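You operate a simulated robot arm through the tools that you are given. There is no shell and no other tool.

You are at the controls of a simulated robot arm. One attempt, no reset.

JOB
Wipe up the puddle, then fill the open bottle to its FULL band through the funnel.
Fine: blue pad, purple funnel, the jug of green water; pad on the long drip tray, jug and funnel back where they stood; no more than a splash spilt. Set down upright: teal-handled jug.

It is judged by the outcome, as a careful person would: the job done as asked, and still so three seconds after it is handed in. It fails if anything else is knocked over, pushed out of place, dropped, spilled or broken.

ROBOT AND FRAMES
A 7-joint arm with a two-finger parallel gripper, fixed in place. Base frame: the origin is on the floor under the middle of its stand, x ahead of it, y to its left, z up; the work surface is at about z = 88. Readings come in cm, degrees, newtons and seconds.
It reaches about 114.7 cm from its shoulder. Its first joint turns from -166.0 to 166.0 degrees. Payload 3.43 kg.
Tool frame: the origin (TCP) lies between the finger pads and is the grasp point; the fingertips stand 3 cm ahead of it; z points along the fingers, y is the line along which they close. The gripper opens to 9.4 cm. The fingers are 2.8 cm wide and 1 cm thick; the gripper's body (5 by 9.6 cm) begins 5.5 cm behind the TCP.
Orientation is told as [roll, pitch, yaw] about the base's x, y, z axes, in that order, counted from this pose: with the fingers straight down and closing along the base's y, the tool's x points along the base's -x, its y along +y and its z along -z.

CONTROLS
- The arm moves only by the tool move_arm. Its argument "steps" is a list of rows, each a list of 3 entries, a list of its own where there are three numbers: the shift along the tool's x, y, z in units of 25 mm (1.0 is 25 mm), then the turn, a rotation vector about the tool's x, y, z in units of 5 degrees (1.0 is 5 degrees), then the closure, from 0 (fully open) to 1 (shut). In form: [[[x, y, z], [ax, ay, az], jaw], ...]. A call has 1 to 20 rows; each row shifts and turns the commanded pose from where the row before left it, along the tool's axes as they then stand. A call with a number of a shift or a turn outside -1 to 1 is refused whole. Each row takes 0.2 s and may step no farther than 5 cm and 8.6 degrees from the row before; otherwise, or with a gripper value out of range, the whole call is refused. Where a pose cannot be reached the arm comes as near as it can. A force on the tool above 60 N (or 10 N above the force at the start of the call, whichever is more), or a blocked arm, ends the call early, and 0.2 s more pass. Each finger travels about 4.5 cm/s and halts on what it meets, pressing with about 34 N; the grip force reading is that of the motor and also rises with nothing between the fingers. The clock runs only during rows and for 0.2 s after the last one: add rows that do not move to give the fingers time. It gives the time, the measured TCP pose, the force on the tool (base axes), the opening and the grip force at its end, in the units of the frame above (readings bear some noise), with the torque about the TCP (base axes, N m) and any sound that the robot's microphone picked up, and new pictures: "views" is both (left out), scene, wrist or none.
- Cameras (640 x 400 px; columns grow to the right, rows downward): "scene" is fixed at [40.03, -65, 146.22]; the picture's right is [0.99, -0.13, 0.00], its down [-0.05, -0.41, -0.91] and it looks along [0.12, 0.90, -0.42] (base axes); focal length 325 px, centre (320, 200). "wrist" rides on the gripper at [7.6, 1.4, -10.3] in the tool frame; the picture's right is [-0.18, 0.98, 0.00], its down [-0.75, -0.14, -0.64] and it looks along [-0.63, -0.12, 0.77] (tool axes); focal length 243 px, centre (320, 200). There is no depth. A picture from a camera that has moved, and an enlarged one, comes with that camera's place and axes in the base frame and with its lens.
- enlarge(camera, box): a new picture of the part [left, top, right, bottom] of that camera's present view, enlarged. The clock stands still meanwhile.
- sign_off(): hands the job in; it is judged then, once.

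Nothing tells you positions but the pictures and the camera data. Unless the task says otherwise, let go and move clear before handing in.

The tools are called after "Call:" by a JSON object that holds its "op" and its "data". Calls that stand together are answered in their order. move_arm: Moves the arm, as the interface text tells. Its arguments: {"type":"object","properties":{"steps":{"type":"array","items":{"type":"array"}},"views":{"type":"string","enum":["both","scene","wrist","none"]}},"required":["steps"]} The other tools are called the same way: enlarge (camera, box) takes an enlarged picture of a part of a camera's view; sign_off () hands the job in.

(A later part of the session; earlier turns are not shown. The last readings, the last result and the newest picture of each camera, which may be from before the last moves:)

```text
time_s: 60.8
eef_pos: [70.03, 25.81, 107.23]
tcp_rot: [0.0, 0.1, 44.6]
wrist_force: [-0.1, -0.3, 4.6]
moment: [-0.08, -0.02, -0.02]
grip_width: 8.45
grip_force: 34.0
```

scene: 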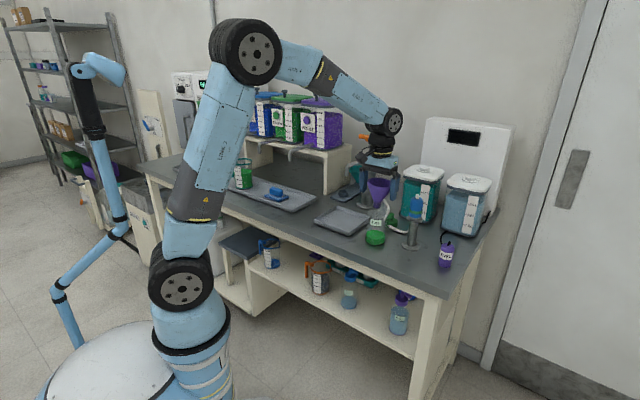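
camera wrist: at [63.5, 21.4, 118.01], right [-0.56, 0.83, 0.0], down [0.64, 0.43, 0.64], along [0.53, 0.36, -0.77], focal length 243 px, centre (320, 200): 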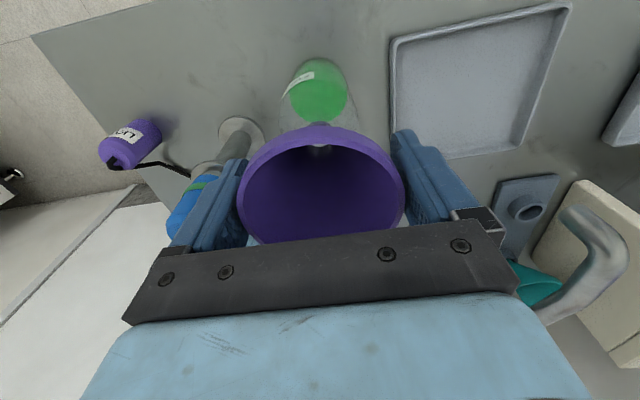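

Call:
{"op": "move_arm", "data": {"steps": [[[0, 0, -0.08], [0, 0, 0], 0.4], [[-0.02, 0.03, 0], [0, 0, 0], 0.4], [[0, 0, 0.08], [0, 0, 0], 0.4], [[0, 0, 0.04], [0, 0, 0], 0.4], [[0, 0, 0], [0, 0, 0], 0.4]], "views": "both"}}

Call:
{"op": "enlarge", "data": {"camera": "scene", "box": [360, 170, 400, 220]}}

Call:
{"op": "enlarge", "data": {"camera": "wrist", "box": [200, 60, 440, 240]}}

```text
time_s: 62.0
eef_pos: [70.11, 25.95, 107.28]
tcp_rot: [0.0, 0.0, 44.6]
wrist_force: [-0.6, -1.5, 4.7]
moment: [-0.01, -0.03, 0.0]
grip_width: 8.47
grip_force: 34.0
camera wrist: at [63.61, 21.59, 117.64], right [-0.56, 0.83, 0.0], down [0.64, 0.43, 0.64], along [0.53, 0.36, -0.77], focal length 243 px, centre (320, 200)
```

scene: 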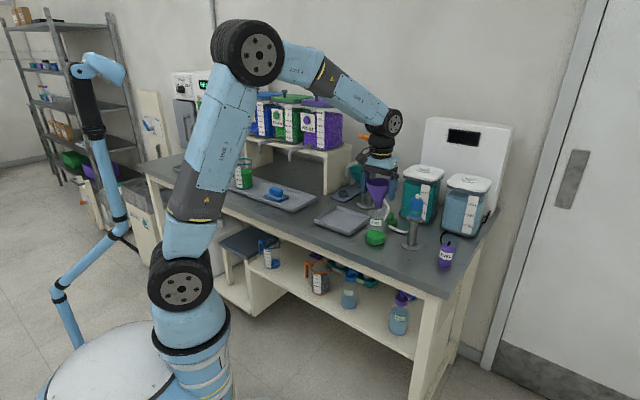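
wrist: 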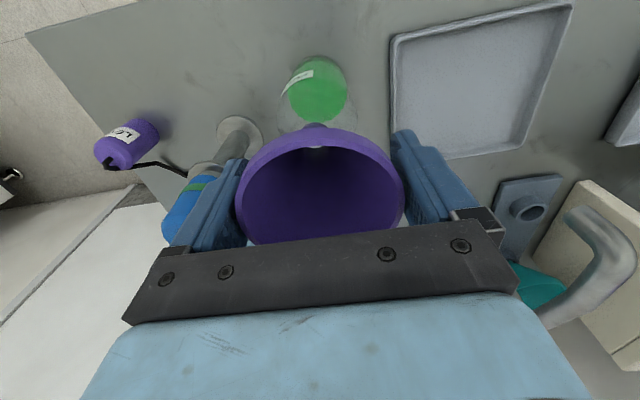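

```text
8.00 times, centred on (380, 195) of scene
camera zoom: at [40.03, -65.0, 146.22], right [0.99, -0.13, 0.0], down [-0.05, -0.41, -0.91], along [0.12, 0.9, -0.42], focal length 2603 px, centre (-160, 240)
```

zoom: 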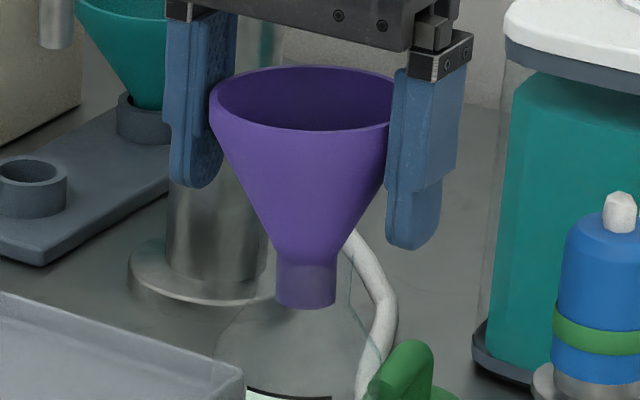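

```text
2.22 times, centred on (320, 150) of wrist
camera zoom: at [63.61, 21.59, 117.64], right [-0.56, 0.83, 0.0], down [0.64, 0.43, 0.64], along [0.53, 0.36, -0.77], focal length 539 px, centre (320, 311)
```

zoom: 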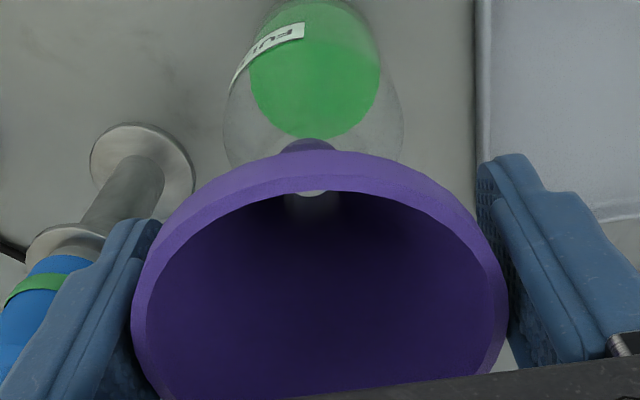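

Forces are now small and balanced. I'll open only slightly, so the fingers still confine the rim, and let the funnel settle.

Call:
{"op": "move_arm", "data": {"steps": [[[0, 0, 0], [0, 0, 0], 0.085], [[0, 0, 0], [0, 0, 0], 0.075], [[0, 0, 0], [0, 0, 0], 0.07], [[0, 0, 0], [0, 0, 0], 0.07]], "views": "wrist"}}

Call:
{"op": "enlarge", "data": {"camera": "scene", "box": [360, 170, 400, 220]}}

Call:
{"op": "enlarge", "data": {"camera": "wrist", "box": [200, 60, 440, 240]}}

```text
time_s: 63.0
eef_pos: [69.97, 25.8, 107.11]
tcp_rot: [0.0, 0.1, 44.6]
wrist_force: [0.2, -0.5, 0.4]
moment: [-0.04, -0.01, -0.03]
grip_width: 8.76
grip_force: 0.4
camera wrist: at [63.63, 21.6, 117.61], right [-0.56, 0.83, 0.0], down [0.64, 0.43, 0.64], along [0.53, 0.36, -0.77], focal length 243 px, centre (320, 200)
```

wrist: 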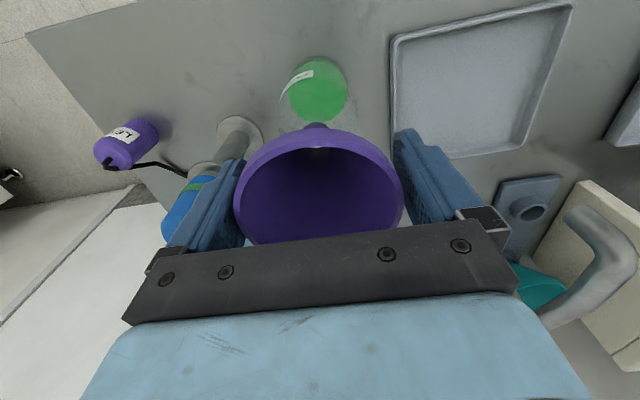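

```text
8.00 times, centred on (380, 195) of scene
camera zoom: at [40.03, -65.0, 146.22], right [0.99, -0.13, 0.0], down [-0.05, -0.41, -0.91], along [0.12, 0.9, -0.42], focal length 2603 px, centre (-160, 240)
```

zoom: 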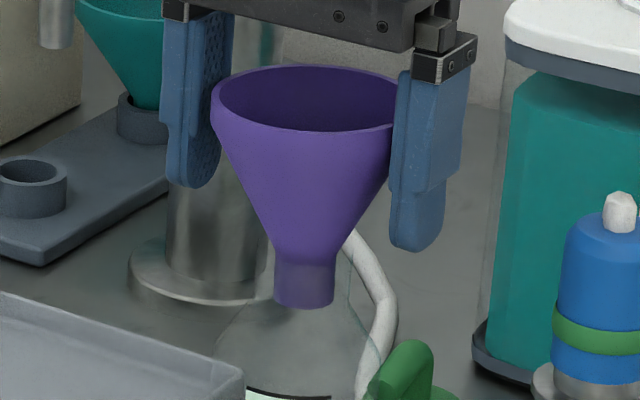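

```text
2.22 times, centred on (320, 150) of wrist
camera zoom: at [63.63, 21.6, 117.61], right [-0.56, 0.83, 0.0], down [0.64, 0.43, 0.64], along [0.53, 0.36, -0.77], focal length 539 px, centre (320, 311)
```

zoom: 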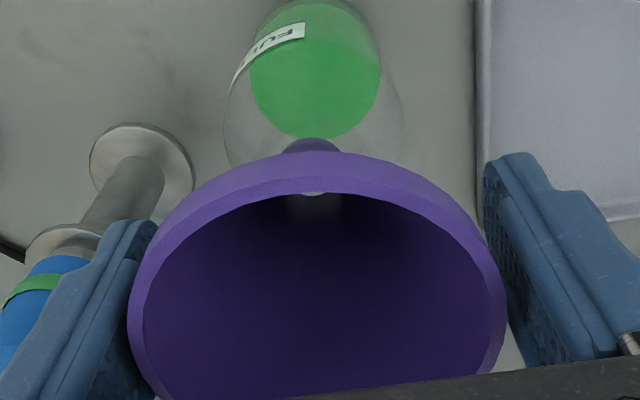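

Call:
{"op": "move_arm", "data": {"steps": [[[0, 0, 0], [0, 0, 0], 0.04], [[0, 0, 0], [0, 0, 0], 0.0], [[0, 0, 0], [0, 0, 0], 0.0]], "views": "wrist"}}

Call:
{"op": "enlarge", "data": {"camera": "scene", "box": [360, 170, 400, 220]}}

Call:
{"op": "enlarge", "data": {"camera": "wrist", "box": [200, 60, 440, 240]}}

```text
time_s: 63.8
eef_pos: [70.09, 25.89, 107.15]
tcp_rot: [0.0, 0.1, 44.6]
wrist_force: [-0.1, 0.1, 0.9]
moment: [0.01, 0.03, 0.04]
grip_width: 9.39
grip_force: 0.1
camera wrist: at [63.63, 21.6, 117.61], right [-0.56, 0.83, 0.0], down [0.64, 0.43, 0.64], along [0.53, 0.36, -0.77], focal length 243 px, centre (320, 200)
```

wrist: 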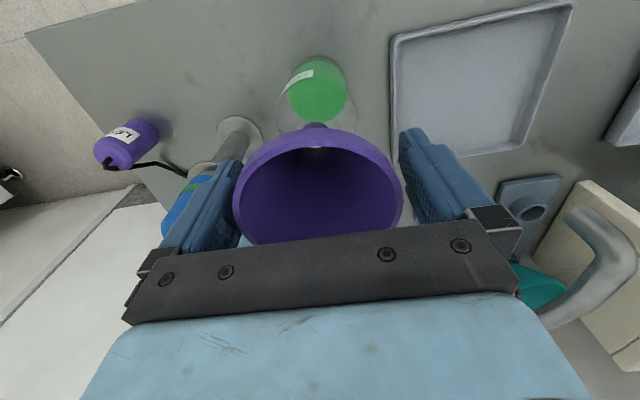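

```text
8.00 times, centred on (380, 195) of scene
camera zoom: at [40.03, -65.0, 146.22], right [0.99, -0.13, 0.0], down [-0.05, -0.41, -0.91], along [0.12, 0.9, -0.42], focal length 2603 px, centre (-160, 240)
```

zoom: 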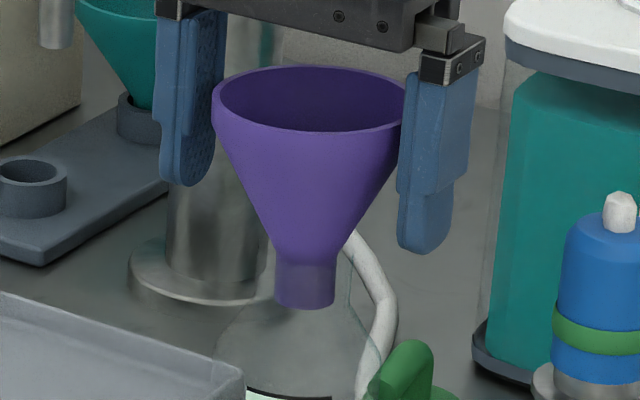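

```text
2.22 times, centred on (320, 150) of wrist
camera zoom: at [63.63, 21.6, 117.61], right [-0.56, 0.83, 0.0], down [0.64, 0.43, 0.64], along [0.53, 0.36, -0.77], focal length 539 px, centre (320, 311)
```

zoom: 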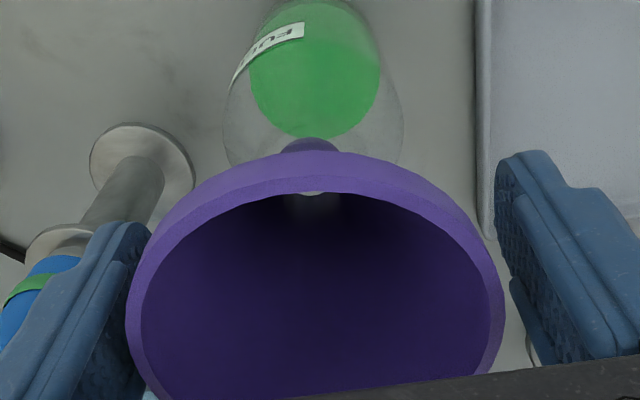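

The funnel now stands on its own, upright. I'll centre the fingers around it and rise straight up.

Call:
{"op": "move_arm", "data": {"steps": [[[0, -0.05, 0], [0, 0, 0], 0.0], [[0, 0, -0.2], [0, 0, 0], 0.0], [[0, 0, -0.4], [0, 0, 0], 0.0], [[0, 0, -0.6], [0, 0, 0], 0.0], [[0, 0, -0.8], [0, 0, 0], 0.0], [[0, 0, -0.8], [0, 0, 0], 0.0], [[0, 0, -0.8], [0, 0, 0], 0.0], [[0, 0, 0], [0, 0, 0], 0.0]], "views": "both"}}

Call:
{"op": "enlarge", "data": {"camera": "scene", "box": [350, 160, 410, 245]}}

Call:
{"op": "enlarge", "data": {"camera": "wrist", "box": [200, 60, 440, 240]}}

```text
time_s: 65.6
eef_pos: [70.24, 25.69, 116.28]
tcp_rot: [0.0, 0.2, 44.7]
wrist_force: [-0.5, 0.2, 1.0]
moment: [-0.03, 0.01, 0.02]
grip_width: 9.4
grip_force: 0.0
camera wrist: at [63.85, 21.35, 126.7], right [-0.56, 0.83, 0.0], down [0.64, 0.43, 0.64], along [0.53, 0.36, -0.77], focal length 243 px, centre (320, 200)
```

scene: 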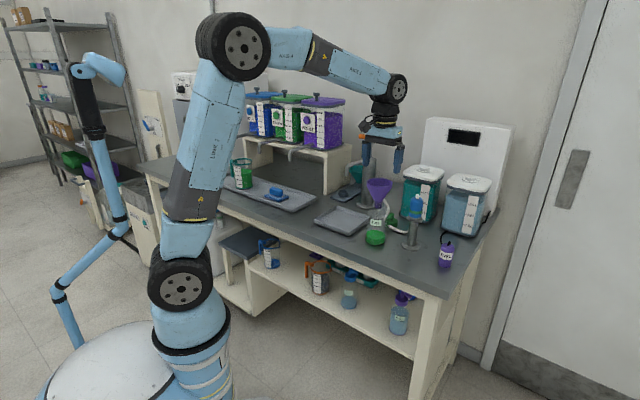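
wrist: 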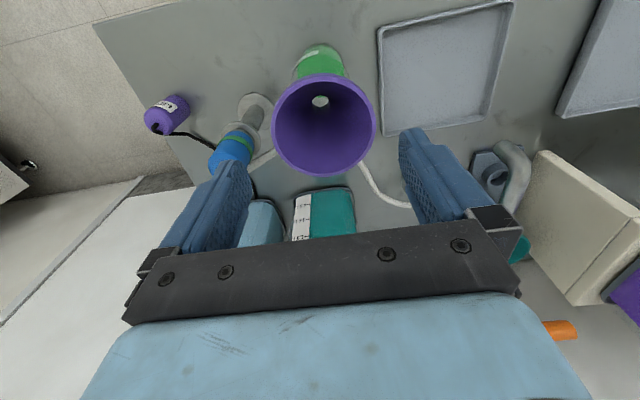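

```text
4.71 times, centred on (380, 202) of scene
camera zoom: at [40.03, -65.0, 146.22], right [0.99, -0.13, 0.0], down [-0.05, -0.41, -0.91], along [0.12, 0.9, -0.42], focal length 1531 px, centre (38, 188)
```

zoom: 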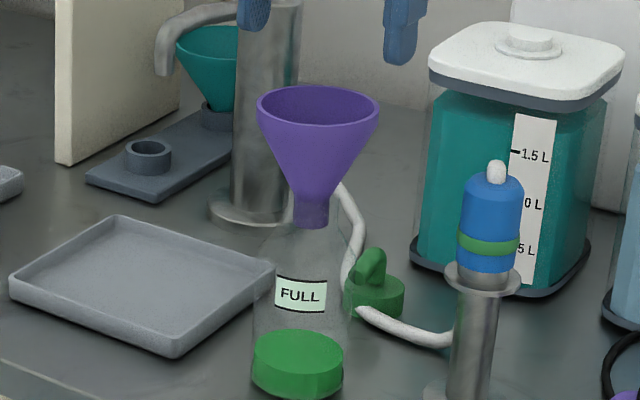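

```text
2.22 times, centred on (320, 150) of wrist
camera zoom: at [63.85, 21.35, 126.7], right [-0.56, 0.83, 0.0], down [0.64, 0.43, 0.64], along [0.53, 0.36, -0.77], focal length 539 px, centre (320, 311)
```

zoom: 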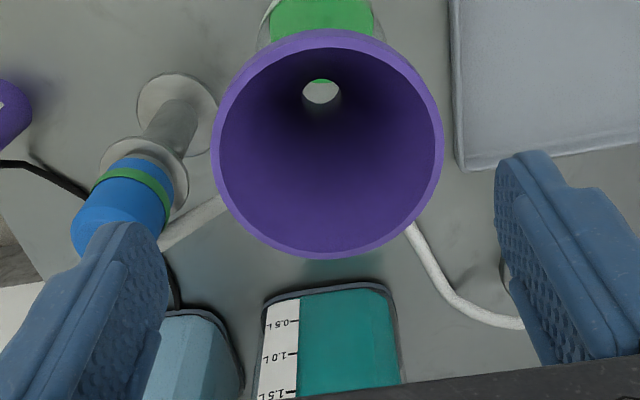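

The funnel stands upright in the bottle, its rim near (70.0, 25.9, 108.3). For the jug I want a horizontal side grip from the front with the camera on top, so I'll move to free space in front of the bench and test that orientation.

Call:
{"op": "move_arm", "data": {"steps": [[[0, 0, -0.8], [0, 0, 0], 0], [[0.6, 0, -0.4], [0, 0, 0], 0], [[0.9, 0, 0], [0, 0, 0], 0], [[0.9, 0, 0], [0, 0, 0], 0], [[0.9, 0, 0], [0, 0, 0], 0], [[0.9, 0.3, 0], [0, 0, 0], 0], [[0.9, 0.9, 0], [0, 0, 0], 0], [[0, 1, 0], [0, 0, 0], 0], [[0, 1, 0], [0, 0, 0], 0], [[0, 1, 0], [0, 0, 0], 0], [[0, 1, 0], [0, 0, 0], 0], [[0, 1, 0], [0, 0, 0], 0], [[0, 1, 0], [0, 0, 0], 0], [[0, 1, 0], [0, 0, 0], 0], [[0, 1, 0], [0, 0, 0], 0], [[0, 1, 0], [0, 0, 0], 0], [[0, 1, 0], [0, 0, 0], 0], [[0, 1, 0], [0, 0, 0], 0], [[0, 1, 0], [0, 0, 0], 0], [[0, 1, 0], [0, 0, 0], 0]], "views": "none"}}

Call:
{"op": "move_arm", "data": {"steps": [[[0, 1, 0], [0, 0, 0], 0], [[0, 1, 0], [0, 0, 0], 0], [[0, 1, 0], [0, 0, 0], 0], [[0, 1, 0], [0, 0, 0], 0], [[0, 1, 0], [0, 0, 0], 0], [[0, 1, 0], [0, 0, 0], 0], [[0, 1, 0], [0, 0, 0], 0], [[0, 1, 0], [0, 0, 0], 0], [[0, 0.5, 0], [0, 0, 0], 0]], "views": "both"}}

```text
time_s: 69.8
eef_pos: [35.96, 42.01, 119.13]
tcp_rot: [-0.1, 0.1, 44.5]
wrist_force: [-0.3, 0.8, 0.1]
moment: [0.0, 0.02, -0.02]
grip_width: 9.4
grip_force: 0.1
```

```text
time_s: 71.8
eef_pos: [21.39, 57.22, 119.28]
tcp_rot: [-0.1, 0.1, 44.5]
wrist_force: [-0.8, 0.7, 0.1]
moment: [0.05, -0.02, -0.01]
grip_width: 9.4
grip_force: 0.0
camera wrist: at [14.91, 52.97, 129.75], right [-0.56, 0.83, 0.0], down [0.64, 0.43, 0.64], along [0.53, 0.36, -0.77], focal length 243 px, centre (320, 200)
```

scene: 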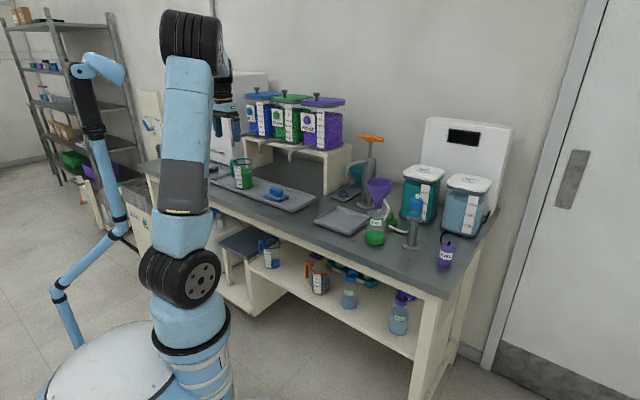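
wrist: 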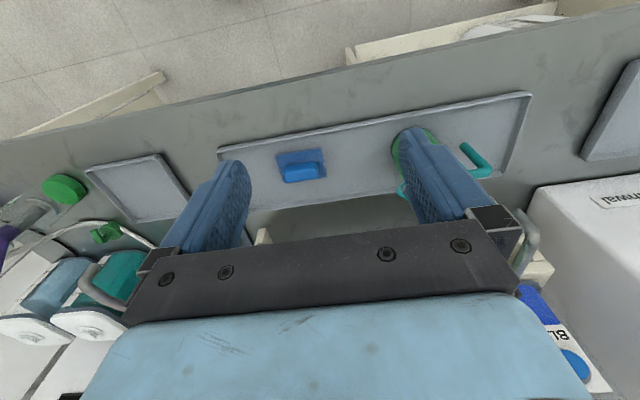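

I'm in free space, and the jug's handle is visible. I'll look at it closely before choosing the grasp.

Call:
{"op": "enlarge", "data": {"camera": "wrist", "box": [370, 90, 530, 210]}}

Call:
{"op": "enlarge", "data": {"camera": "scene", "box": [222, 148, 268, 198]}}

```text
3.33 times, centred on (450, 150) of wrist
camera zoom: at [14.91, 52.97, 129.75], right [-0.56, 0.83, 0.0], down [0.64, 0.43, 0.64], along [0.53, 0.36, -0.77], focal length 809 px, centre (-113, 367)
```

zoom: 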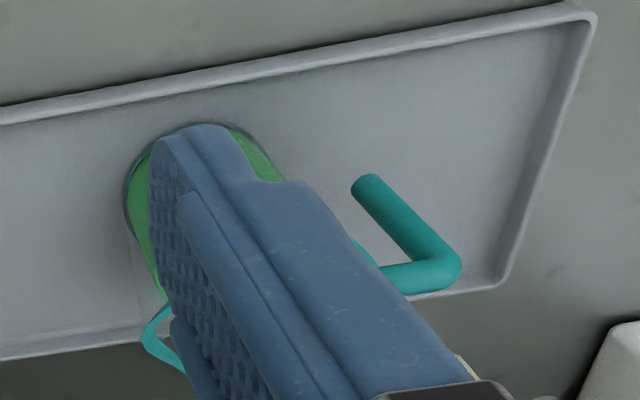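

```text
8.00 times, centred on (245, 173) of scene
camera zoom: at [40.03, -65.0, 146.22], right [0.99, -0.13, 0.0], down [-0.05, -0.41, -0.91], along [0.12, 0.9, -0.42], focal length 2603 px, centre (920, 416)
```

zoom: 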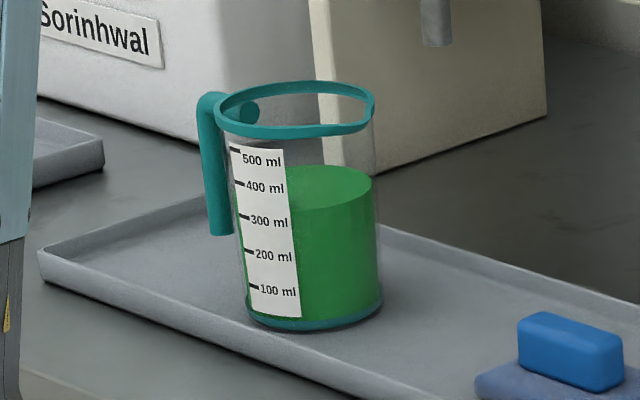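

The handle is an L-shaped rod with about a 2.6 cm gap to the body, so a finger fits between them. I'll use the natural wrist orientation pitched about 65° forward, and first move level with the jug and pitch in free space.

Call:
{"op": "move_arm", "data": {"steps": [[[0, 0.9, 0], [0, 0, 0], 0], [[0, 0.9, 0], [0, 0, 0], 0], [[0, 0.9, 0], [0, 0, 0], 0], [[0, 0.9, 0], [0, 0, 0], 0], [[0, 0.9, 0], [0, 0, 0], 0], [[0, 0.9, 0], [0, 0, 0], 0], [[0, 0, 0], [0, -1, 0], 0], [[0, 0, 0], [0, -1, 0], 0], [[0, 0, 0], [0, -1, 0], 0], [[0, 0, 0], [0, -1, 0], 0], [[0, 0, 0], [0, -1, 0], 0], [[0, 0, 0], [0, -1, 0], 0], [[0, 0, 0], [0, -1, 0], 0], [[0, 0, 0], [0, -1, 0], 0], [[0, 0, 0], [0, -1, 0], 0], [[0, 0, 0], [0, -1, 0], 0], [[0, 0, 0], [0, -1, 0], 0], [[0, 0, 0], [0, -1, 0], 0], [[0, 0, 0], [0, -1, 0], 0], [[0, 0, 0], [0, 0, 0], 0]], "views": "both"}}

```text
time_s: 76.0
eef_pos: [11.61, 66.84, 119.37]
tcp_rot: [0.1, -65.0, 44.7]
wrist_force: [-0.6, 0.3, -0.2]
moment: [-0.01, 0.02, 0.0]
grip_width: 9.42
grip_force: 0.1
camera wrist: at [1.81, 59.12, 116.92], right [-0.63, 0.75, 0.17], down [-0.09, -0.29, 0.95], along [0.77, 0.59, 0.25], focal length 243 px, centre (320, 200)
```

scene: 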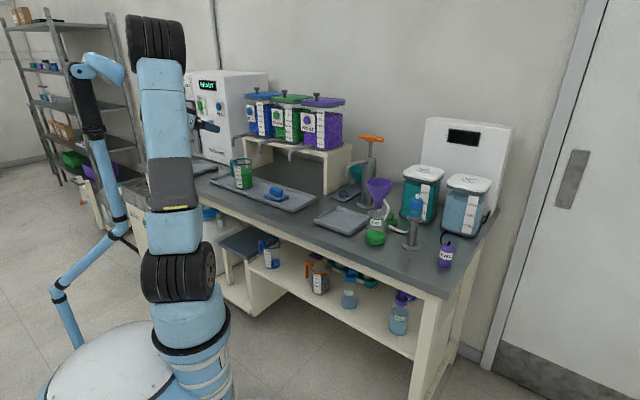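
wrist: 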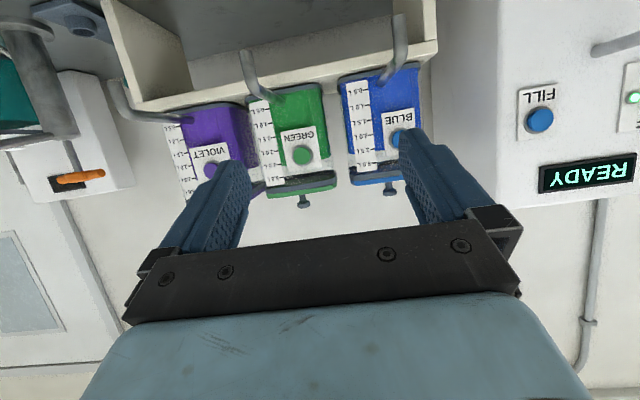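

The pitched orientation is reachable. Now I'll lower to the pre-grasp point in front of the jug.

Call:
{"op": "move_arm", "data": {"steps": [[[0.82, 0, 0.6], [0, 0, 0], 0], [[0.82, 0, 0.6], [0, 0, 0], 0], [[0.82, 0, 0.6], [0, 0, 0], 0], [[0.82, 0, 0.6], [0, 0, 0], 0], [[0.82, 0, 0.6], [0, 0, 0], 0], [[0.82, 0, 0.6], [0, 0, 0], 0], [[0.82, 0, 0.6], [0, 0, 0], 0], [[0, 0, 0], [0, 0, 0], 0]], "views": "both"}}

Call:
{"op": "enlarge", "data": {"camera": "wrist", "box": [160, 40, 480, 240]}}

Call:
{"op": "enlarge", "data": {"camera": "scene", "box": [180, 130, 280, 210]}}

```text
time_s: 77.8
eef_pos: [14.06, 69.32, 101.68]
tcp_rot: [0.0, -64.9, 44.6]
wrist_force: [-0.5, 0.0, 0.3]
moment: [0.01, 0.01, 0.0]
grip_width: 9.41
grip_force: 0.1
camera wrist: at [4.16, 61.53, 99.31], right [-0.63, 0.75, 0.17], down [-0.09, -0.28, 0.95], along [0.77, 0.59, 0.25], focal length 243 px, centre (320, 200)
```

scene: 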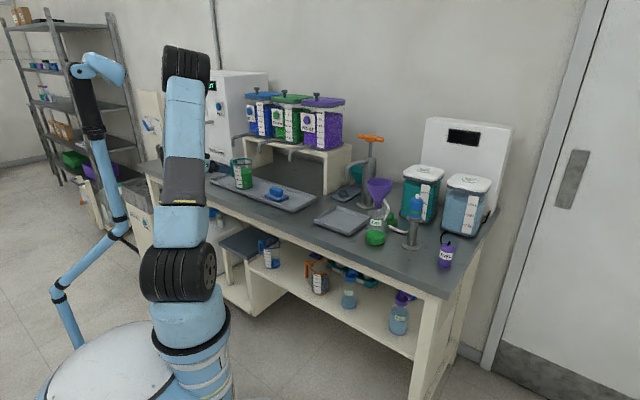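
wrist: 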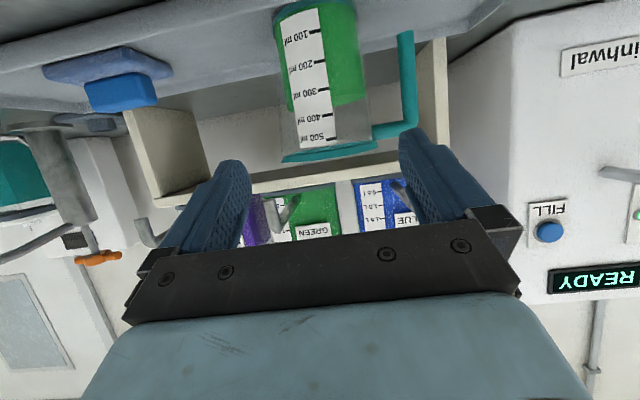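

```text
2.00 times, centred on (320, 140) of wrist
camera zoom: at [4.16, 61.53, 99.31], right [-0.63, 0.75, 0.17], down [-0.09, -0.28, 0.95], along [0.77, 0.59, 0.25], focal length 485 px, centre (320, 320)
```

zoom: 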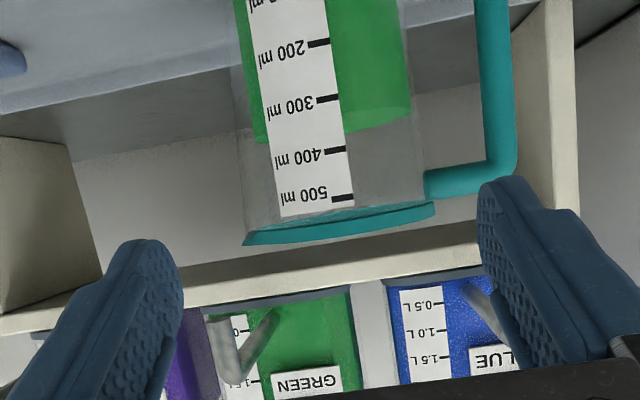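

```text
5.00 times, centred on (230, 170) of scene
camera zoom: at [40.03, -65.0, 146.22], right [0.99, -0.13, 0.0], down [-0.05, -0.41, -0.91], along [0.12, 0.9, -0.42], focal length 1627 px, centre (770, 350)
```

zoom: 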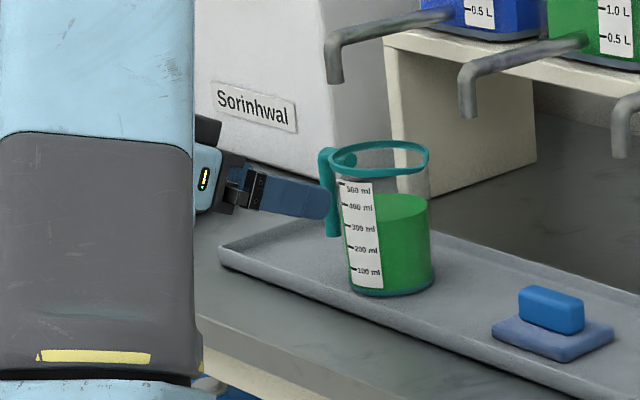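

Call:
{"op": "enlarge", "data": {"camera": "wrist", "box": [255, 0, 435, 112]}}

Call:
{"op": "enlarge", "data": {"camera": "wrist", "box": [255, 80, 435, 192]}}

```text
3.56 times, centred on (345, 56) of wrist
camera zoom: at [4.16, 61.53, 99.31], right [-0.63, 0.75, 0.17], down [-0.09, -0.28, 0.95], along [0.77, 0.59, 0.25], focal length 863 px, centre (231, 712)
```

zoom: 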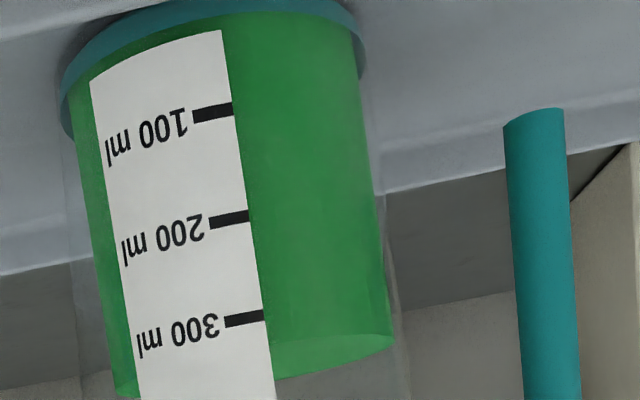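

```text
3.56 times, centred on (345, 136) of wrist
camera zoom: at [4.16, 61.53, 99.31], right [-0.63, 0.75, 0.17], down [-0.09, -0.28, 0.95], along [0.77, 0.59, 0.25], focal length 863 px, centre (231, 428)
```

zoom: 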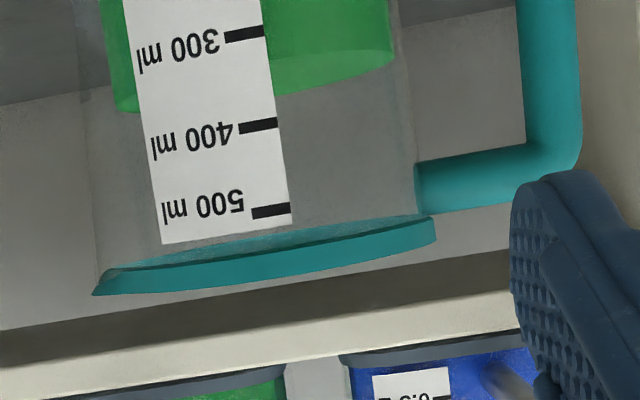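

The spout side flares out slightly, so the jug is widest high up. I'll grip lower (z ≈ 94) at 60° pitch, where it is about 8.5 cm wide, with the fingers centred near s = -39.95. I'll approach in stages with checks.

Call:
{"op": "move_arm", "data": {"steps": [[[0, 0, 0], [0, 1, 0], 0], [[0.43, 0.15, 0.62], [0, 0, 0], 0], [[0, 0, 0.6], [0, 0, 0], 0], [[0, 0, 0.6], [0, 0, 0], 0], [[0, 0, 0], [0, 0, 0], 0]], "views": "both"}}

Call:
{"op": "enlarge", "data": {"camera": "wrist", "box": [160, 0, 480, 200]}}

Call:
{"op": "enlarge", "data": {"camera": "scene", "box": [190, 140, 270, 205]}}

```text
time_s: 79.0
eef_pos: [16.24, 71.7, 98.61]
tcp_rot: [0.1, -59.9, 44.5]
wrist_force: [0.0, -0.1, 0.3]
moment: [-0.04, 0.05, 0.01]
grip_width: 9.41
grip_force: 0.1
camera wrist: at [6.21, 63.84, 97.26], right [-0.62, 0.77, 0.16], down [-0.03, -0.23, 0.97], along [0.78, 0.6, 0.16], focal length 243 px, centre (320, 200)
```

scene: 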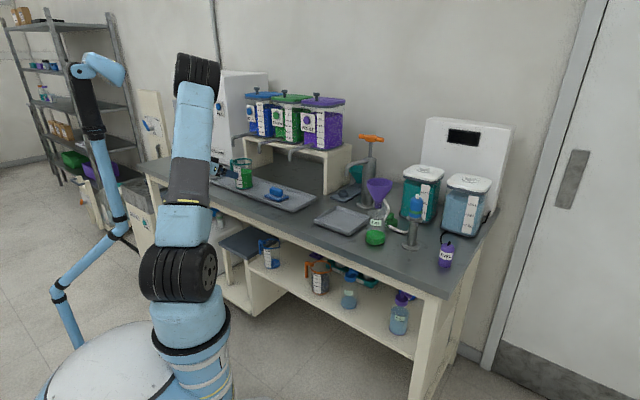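
wrist: 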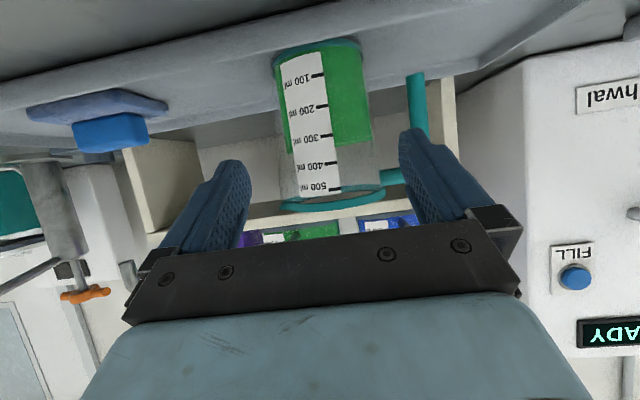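

```text
2.00 times, centred on (320, 100) of wrist
camera zoom: at [6.21, 63.84, 97.26], right [-0.62, 0.77, 0.16], down [-0.03, -0.23, 0.97], along [0.78, 0.6, 0.16], focal length 485 px, centre (320, 400)
```

zoom: 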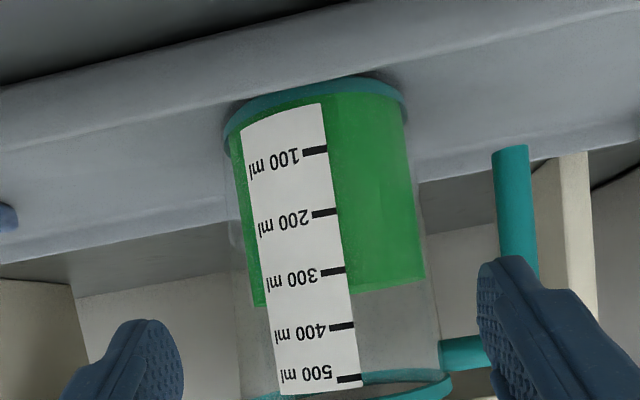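

```text
6.15 times, centred on (230, 172) of scene
camera zoom: at [40.03, -65.0, 146.22], right [0.99, -0.13, 0.0], down [-0.05, -0.41, -0.91], along [0.12, 0.9, -0.42], focal length 2002 px, centre (874, 369)
```

zoom: 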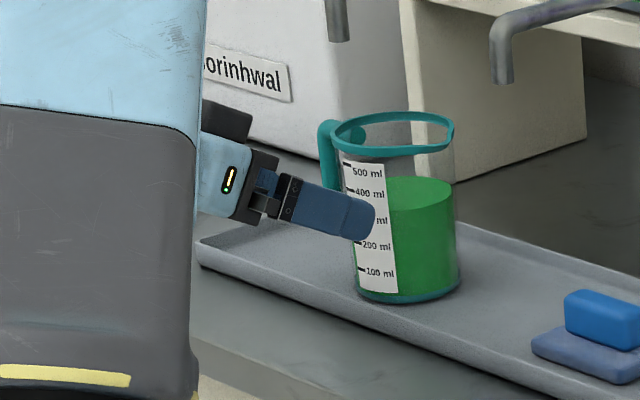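

The jug axis works out at s ≈ -40.2, d ≈ 71.2, and the fingers straddle it. I'll make a small lateral correction and advance halfway.

Call:
{"op": "move_arm", "data": {"steps": [[[0, 0.08, 0.4], [0, 0, 0], 0], [[0, 0, 0.5], [0, 0, 0], 0], [[0, 0, 0.5], [0, 0, 0], 0], [[0, 0, 0.4], [0, 0, 0], 0], [[0, 0, 0], [0, 0, 0], 0]], "views": "both"}}

Call:
{"op": "enlarge", "data": {"camera": "wrist", "box": [160, 0, 480, 200]}}

Call:
{"op": "enlarge", "data": {"camera": "scene", "box": [190, 140, 270, 205]}}

```text
time_s: 80.2
eef_pos: [18.89, 74.73, 96.49]
tcp_rot: [0.0, -59.9, 44.5]
wrist_force: [-0.2, -0.7, -0.5]
moment: [-0.03, 0.01, 0.04]
grip_width: 9.43
grip_force: 0.1
camera wrist: at [8.84, 66.9, 95.17], right [-0.62, 0.76, 0.16], down [-0.03, -0.23, 0.97], along [0.78, 0.6, 0.16], focal length 243 px, centre (320, 200)
```

scene: 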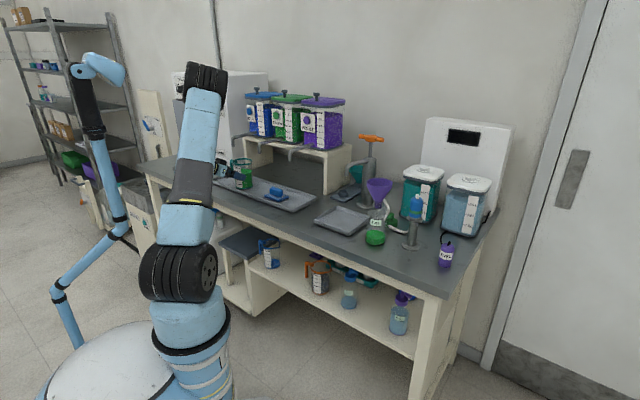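
wrist: 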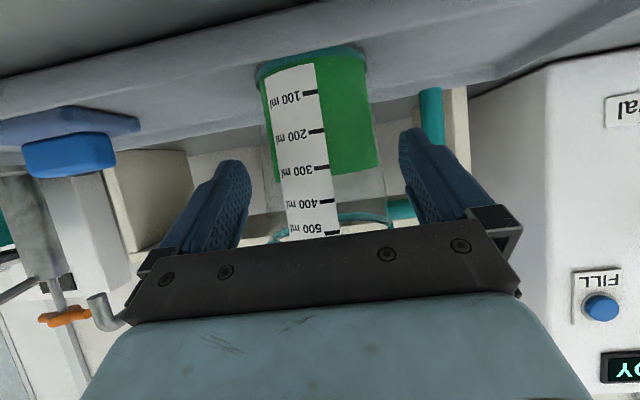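

```text
2.00 times, centred on (320, 100) of wrist
camera zoom: at [8.84, 66.9, 95.17], right [-0.62, 0.76, 0.16], down [-0.03, -0.23, 0.97], along [0.78, 0.6, 0.16], focal length 485 px, centre (320, 400)
```

zoom: 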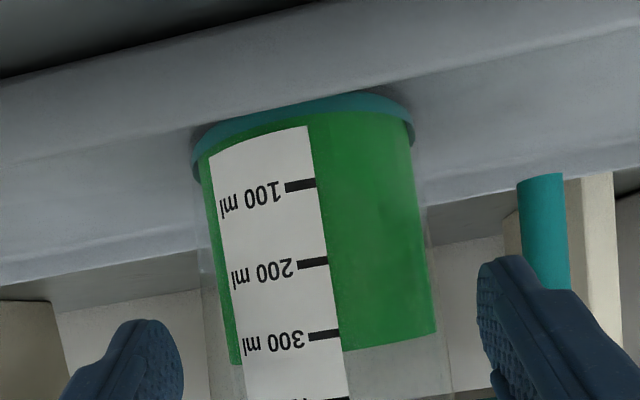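

```text
6.15 times, centred on (230, 172) of scene
camera zoom: at [40.03, -65.0, 146.22], right [0.99, -0.13, 0.0], down [-0.05, -0.41, -0.91], along [0.12, 0.9, -0.42], focal length 2002 px, centre (874, 369)
```

zoom: 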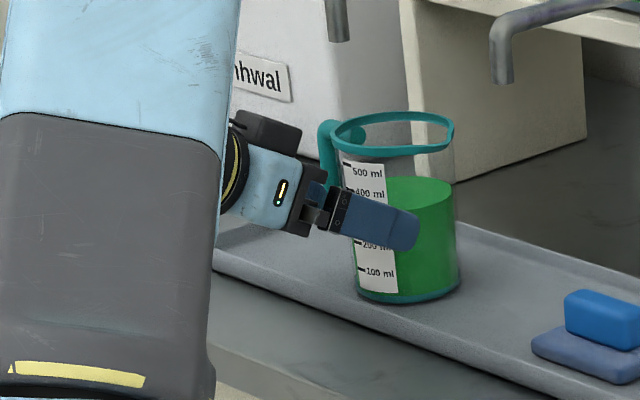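

The clearance looks even on both sides (about 5 mm). I'll advance the remaining 4.4 cm slowly.

Call:
{"op": "move_arm", "data": {"steps": [[[0, 0, 0.4], [0, 0, 0], 0], [[0, 0, 0.4], [0, 0, 0], 0], [[0, 0, 0.4], [0, 0, 0], 0], [[0, 0, 0.4], [0, 0, 0], 0], [[0, 0, 0.15], [0, 0, 0], 0], [[0, 0, 0], [0, 0, 0], 0]], "views": "both"}}

Call:
{"op": "enlarge", "data": {"camera": "wrist", "box": [160, 40, 480, 240]}}

Call:
{"op": "enlarge", "data": {"camera": "scene", "box": [190, 140, 270, 205]}}

```text
time_s: 81.6
eef_pos: [21.61, 77.54, 94.11]
tcp_rot: [0.0, -59.8, 44.6]
wrist_force: [0.1, -0.8, -0.8]
moment: [-0.02, 0.0, -0.02]
grip_width: 9.38
grip_force: 0.2
camera wrist: at [11.68, 69.61, 92.86], right [-0.62, 0.76, 0.16], down [-0.03, -0.23, 0.97], along [0.78, 0.6, 0.16], focal length 243 px, centre (320, 200)
```

scene: 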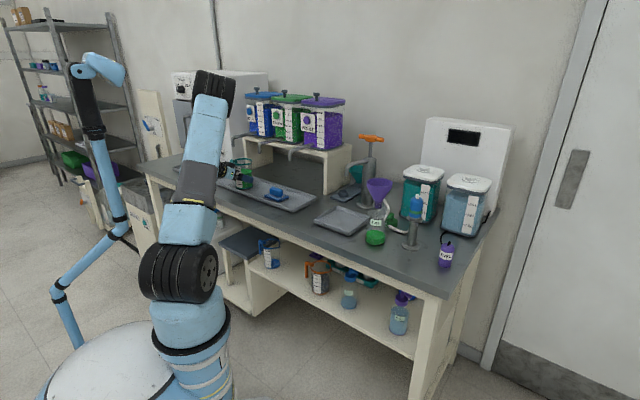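
wrist: 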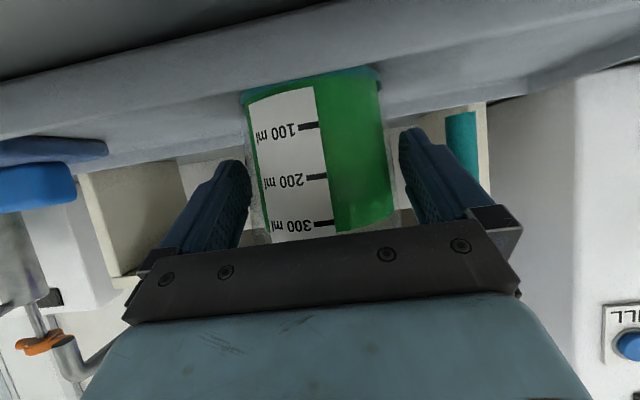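

```text
2.00 times, centred on (320, 140) of wrist
camera zoom: at [11.68, 69.61, 92.86], right [-0.62, 0.76, 0.16], down [-0.03, -0.23, 0.97], along [0.78, 0.6, 0.16], focal length 485 px, centre (320, 320)
```

zoom: 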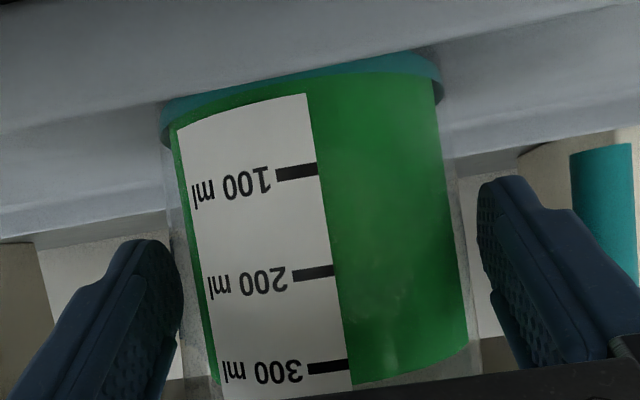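

```text
6.15 times, centred on (230, 172) of scene
camera zoom: at [40.03, -65.0, 146.22], right [0.99, -0.13, 0.0], down [-0.05, -0.41, -0.91], along [0.12, 0.9, -0.42], focal length 2002 px, centre (874, 369)
```

zoom: 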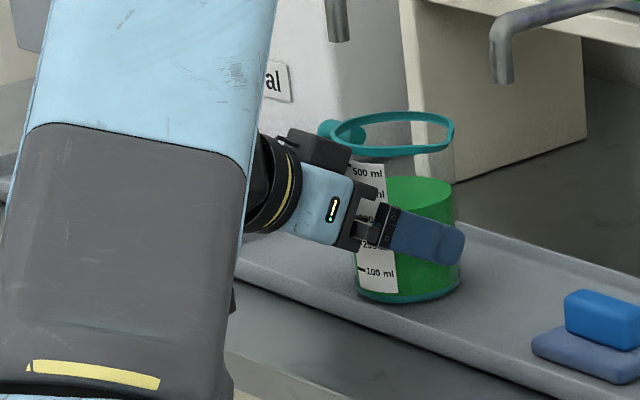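

The fingers are around the jug body with no contact. I'll close slowly.

Call:
{"op": "move_arm", "data": {"steps": [[[0, 0, 0], [0, 0, 0], 0.04], [[0, 0, 0], [0, 0, 0], 0.08], [[0, 0, 0], [0, 0, 0], 0.11], [[0, 0, 0], [0, 0, 0], 0.14], [[0, 0, 0], [0, 0, 0], 0.18], [[0, 0, 0], [0, 0, 0], 0.25], [[0, 0, 0], [0, 0, 0], 0.35], [[0, 0, 0], [0, 0, 0], 0.5]], "views": "both"}}

Call:
{"op": "enlarge", "data": {"camera": "wrist", "box": [160, 40, 480, 240]}}

Call:
{"op": "enlarge", "data": {"camera": "scene", "box": [190, 140, 270, 205]}}

```text
time_s: 83.4
eef_pos: [21.66, 77.54, 94.13]
tcp_rot: [0.0, -59.9, 44.7]
wrist_force: [-1.5, -0.1, -0.3]
moment: [0.07, 0.1, 0.06]
grip_width: 8.14
grip_force: 34.0
camera wrist: at [11.65, 69.6, 92.87], right [-0.62, 0.76, 0.16], down [-0.03, -0.23, 0.97], along [0.78, 0.6, 0.16], focal length 243 px, centre (320, 200)
```

scene: 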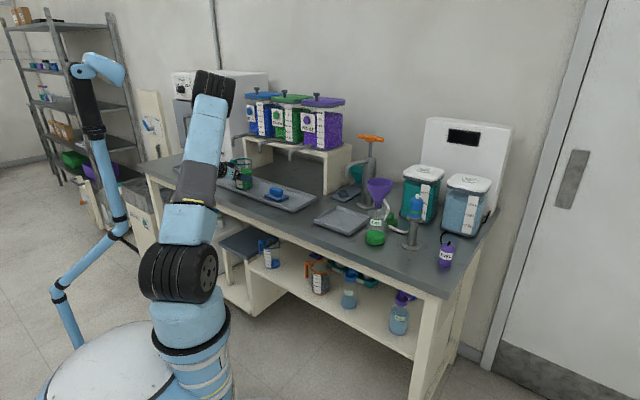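
wrist: 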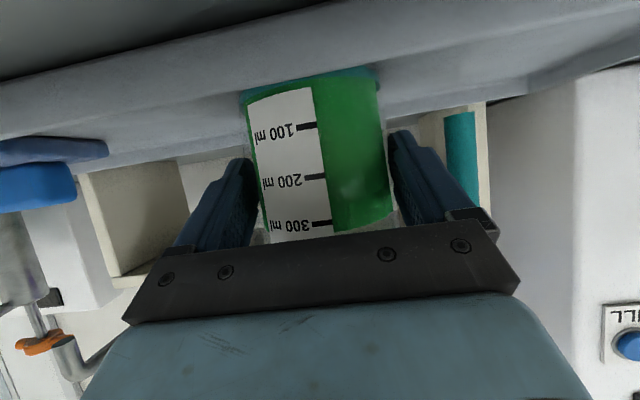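

```text
2.00 times, centred on (320, 140) of wrist
camera zoom: at [11.65, 69.6, 92.87], right [-0.62, 0.76, 0.16], down [-0.03, -0.23, 0.97], along [0.78, 0.6, 0.16], focal length 485 px, centre (320, 320)
```

zoom: 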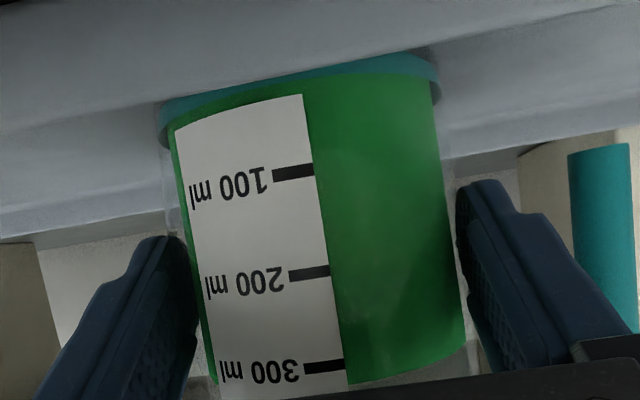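

```text
6.15 times, centred on (230, 172) of scene
camera zoom: at [40.03, -65.0, 146.22], right [0.99, -0.13, 0.0], down [-0.05, -0.41, -0.91], along [0.12, 0.9, -0.42], focal length 2002 px, centre (874, 369)
```

zoom: 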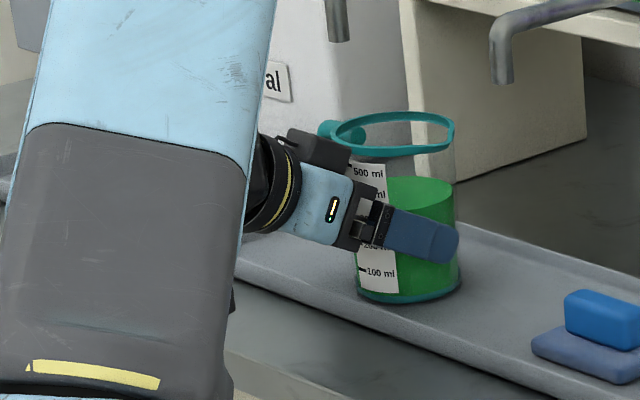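

The jug is held firmly (8.14 cm wide, 34 N). I'll lift it straight up a little, keeping it level, and check the weight and stability.

Call:
{"op": "move_arm", "data": {"steps": [[[0, 0, 0], [0, 0, 0], 0.8], [[-0.1, 0, -0.058], [0, 0, 0], 0.8], [[-0.2, 0, -0.115], [0, 0, 0], 0.8], [[-0.3, 0, -0.173], [0, 0, 0], 0.8], [[-0.3, 0, -0.173], [0, 0, 0], 0.8], [[-0.2, 0, -0.115], [0, 0, 0], 0.8], [[0, 0, 0], [0, 0, 0], 0.8]], "views": "both"}}

Call:
{"op": "enlarge", "data": {"camera": "scene", "box": [190, 140, 270, 205]}}

```text
time_s: 85.0
eef_pos: [21.69, 77.5, 97.35]
tcp_rot: [0.0, -59.8, 44.6]
wrist_force: [0.5, -0.8, -4.2]
moment: [-0.12, 0.01, -0.01]
grip_width: 8.15
grip_force: 34.2
camera wrist: at [11.69, 69.55, 96.03], right [-0.62, 0.77, 0.16], down [-0.03, -0.23, 0.97], along [0.78, 0.6, 0.16], focal length 243 px, centre (320, 200)
```

scene: 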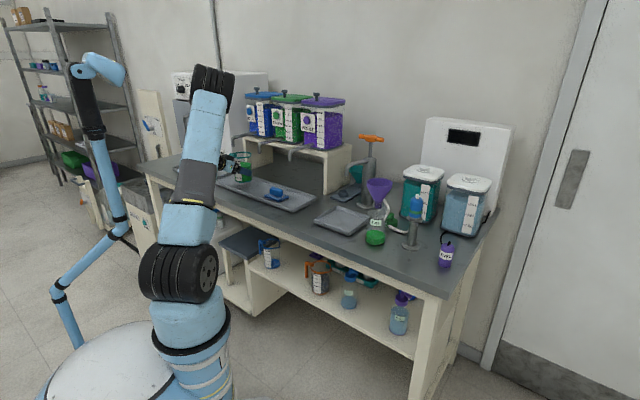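
wrist: 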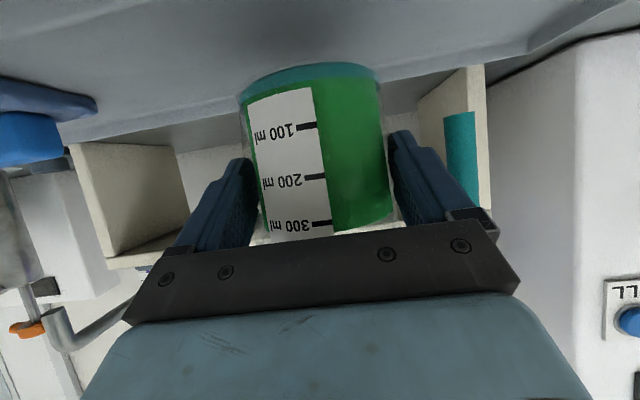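

```text
6.15 times, centred on (230, 172) of scene
camera zoom: at [40.03, -65.0, 146.22], right [0.99, -0.13, 0.0], down [-0.05, -0.41, -0.91], along [0.12, 0.9, -0.42], focal length 2002 px, centre (874, 369)
```

zoom: 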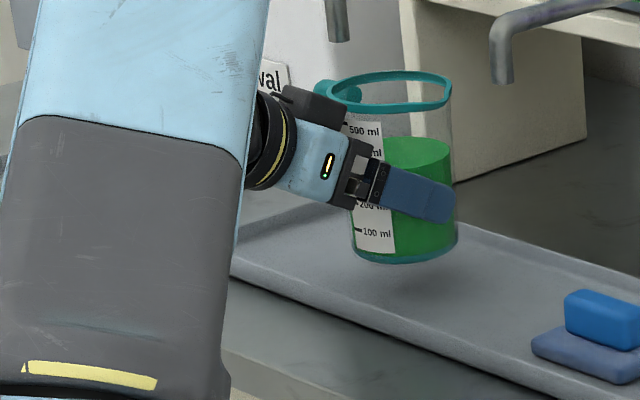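

The jug is lifted level, about 4.2 N (roughly 350 ml). I'll bring it forward and up clear of the tray and spigots, keeping it level.

Call:
{"op": "move_arm", "data": {"steps": [[[-0.14, 0, -0.35], [0, 0, 0], 0.8], [[-0.28, 0, -0.7], [0, 0, 0], 0.8], [[-0.28, 0, -0.7], [0, 0, 0], 0.8], [[-0.28, 0, -0.7], [0, 0, 0], 0.8], [[-0.28, 0, -0.7], [0, 0, 0], 0.8], [[-0.28, 0, -0.7], [0, 0, 0], 0.8], [[-0.28, 0, -0.7], [0, 0, 0], 0.8], [[-0.28, 0, -0.7], [0, 0, 0], 0.8], [[-0.35, 0, -0.4], [0, 0, 0], 0.8], [[-0.3, 0, -0.17], [0, 0, 0], 0.8], [[0, 0, 0], [0, 0, 0], 0.8]], "views": "both"}}

```text
time_s: 87.4
eef_pos: [15.08, 71.14, 110.55]
tcp_rot: [0.0, -60.0, 44.6]
wrist_force: [-0.1, 1.2, -4.5]
moment: [-0.11, -0.02, -0.03]
grip_width: 8.15
grip_force: 33.5
camera wrist: at [5.15, 63.17, 109.3], right [-0.62, 0.76, 0.16], down [-0.03, -0.23, 0.97], along [0.78, 0.6, 0.16], focal length 243 px, centre (320, 200)
```

scene: 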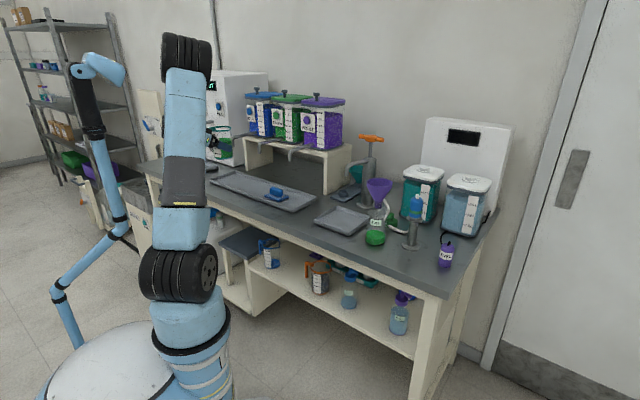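
wrist: 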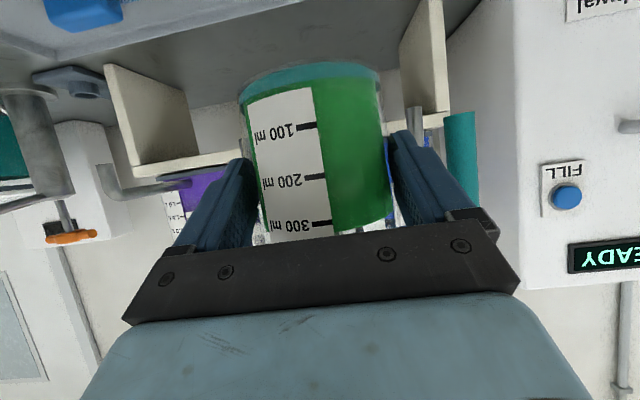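

Level and stable. Now I'll carry it right along the front, with gentle ramps.

Call:
{"op": "move_arm", "data": {"steps": [[[0, -0.3, 0], [0, 0, 0], 0.8], [[0, -0.6, 0], [0, 0, 0], 0.8], [[0, -0.8, 0], [0, 0, 0], 0.8], [[0, -0.9, 0], [0, 0, 0], 0.8], [[0, -0.9, 0], [0, 0, 0], 0.8], [[0, -0.9, 0], [0, 0, 0], 0.8], [[0, -0.9, 0], [0, 0, 0], 0.8], [[0, -0.9, 0], [0, 0, 0], 0.8], [[0, -0.9, 0], [0, 0, 0], 0.8], [[0, -0.9, 0], [0, 0, 0], 0.8], [[0, -0.9, 0], [0, 0, 0], 0.8], [[0, -0.9, 0], [0, 0, 0], 0.8], [[0, -0.9, 0], [0, 0, 0], 0.8], [[0, -0.9, 0], [0, 0, 0], 0.8], [[0, -0.9, 0], [0, 0, 0], 0.8], [[0, -0.9, 0], [0, 0, 0], 0.8], [[0, -0.9, 0], [0, 0, 0], 0.8], [[0, -0.8, 0], [0, 0, 0], 0.8], [[0, -0.6, 0], [0, 0, 0], 0.8], [[0, -0.3, 0], [0, 0, 0], 0.8]], "views": "both"}}

```text
time_s: 91.6
eef_pos: [43.17, 42.48, 110.23]
tcp_rot: [0.1, -59.9, 44.6]
wrist_force: [0.3, 0.0, -4.6]
moment: [-0.13, -0.01, -0.03]
grip_width: 8.14
grip_force: 33.7
camera wrist: at [33.2, 34.57, 109.04], right [-0.62, 0.76, 0.16], down [-0.03, -0.22, 0.97], along [0.78, 0.6, 0.16], focal length 243 px, centre (320, 200)
```

scene: 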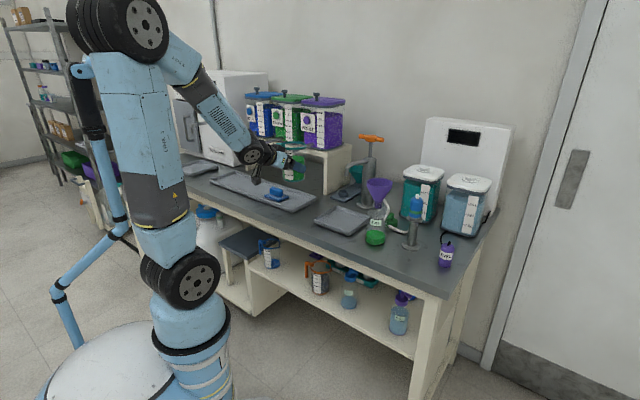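
wrist: 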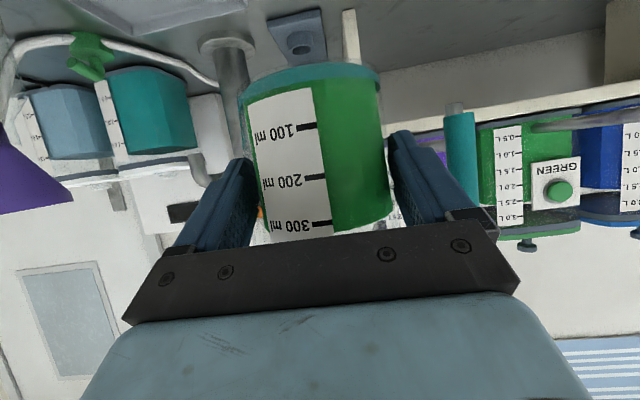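

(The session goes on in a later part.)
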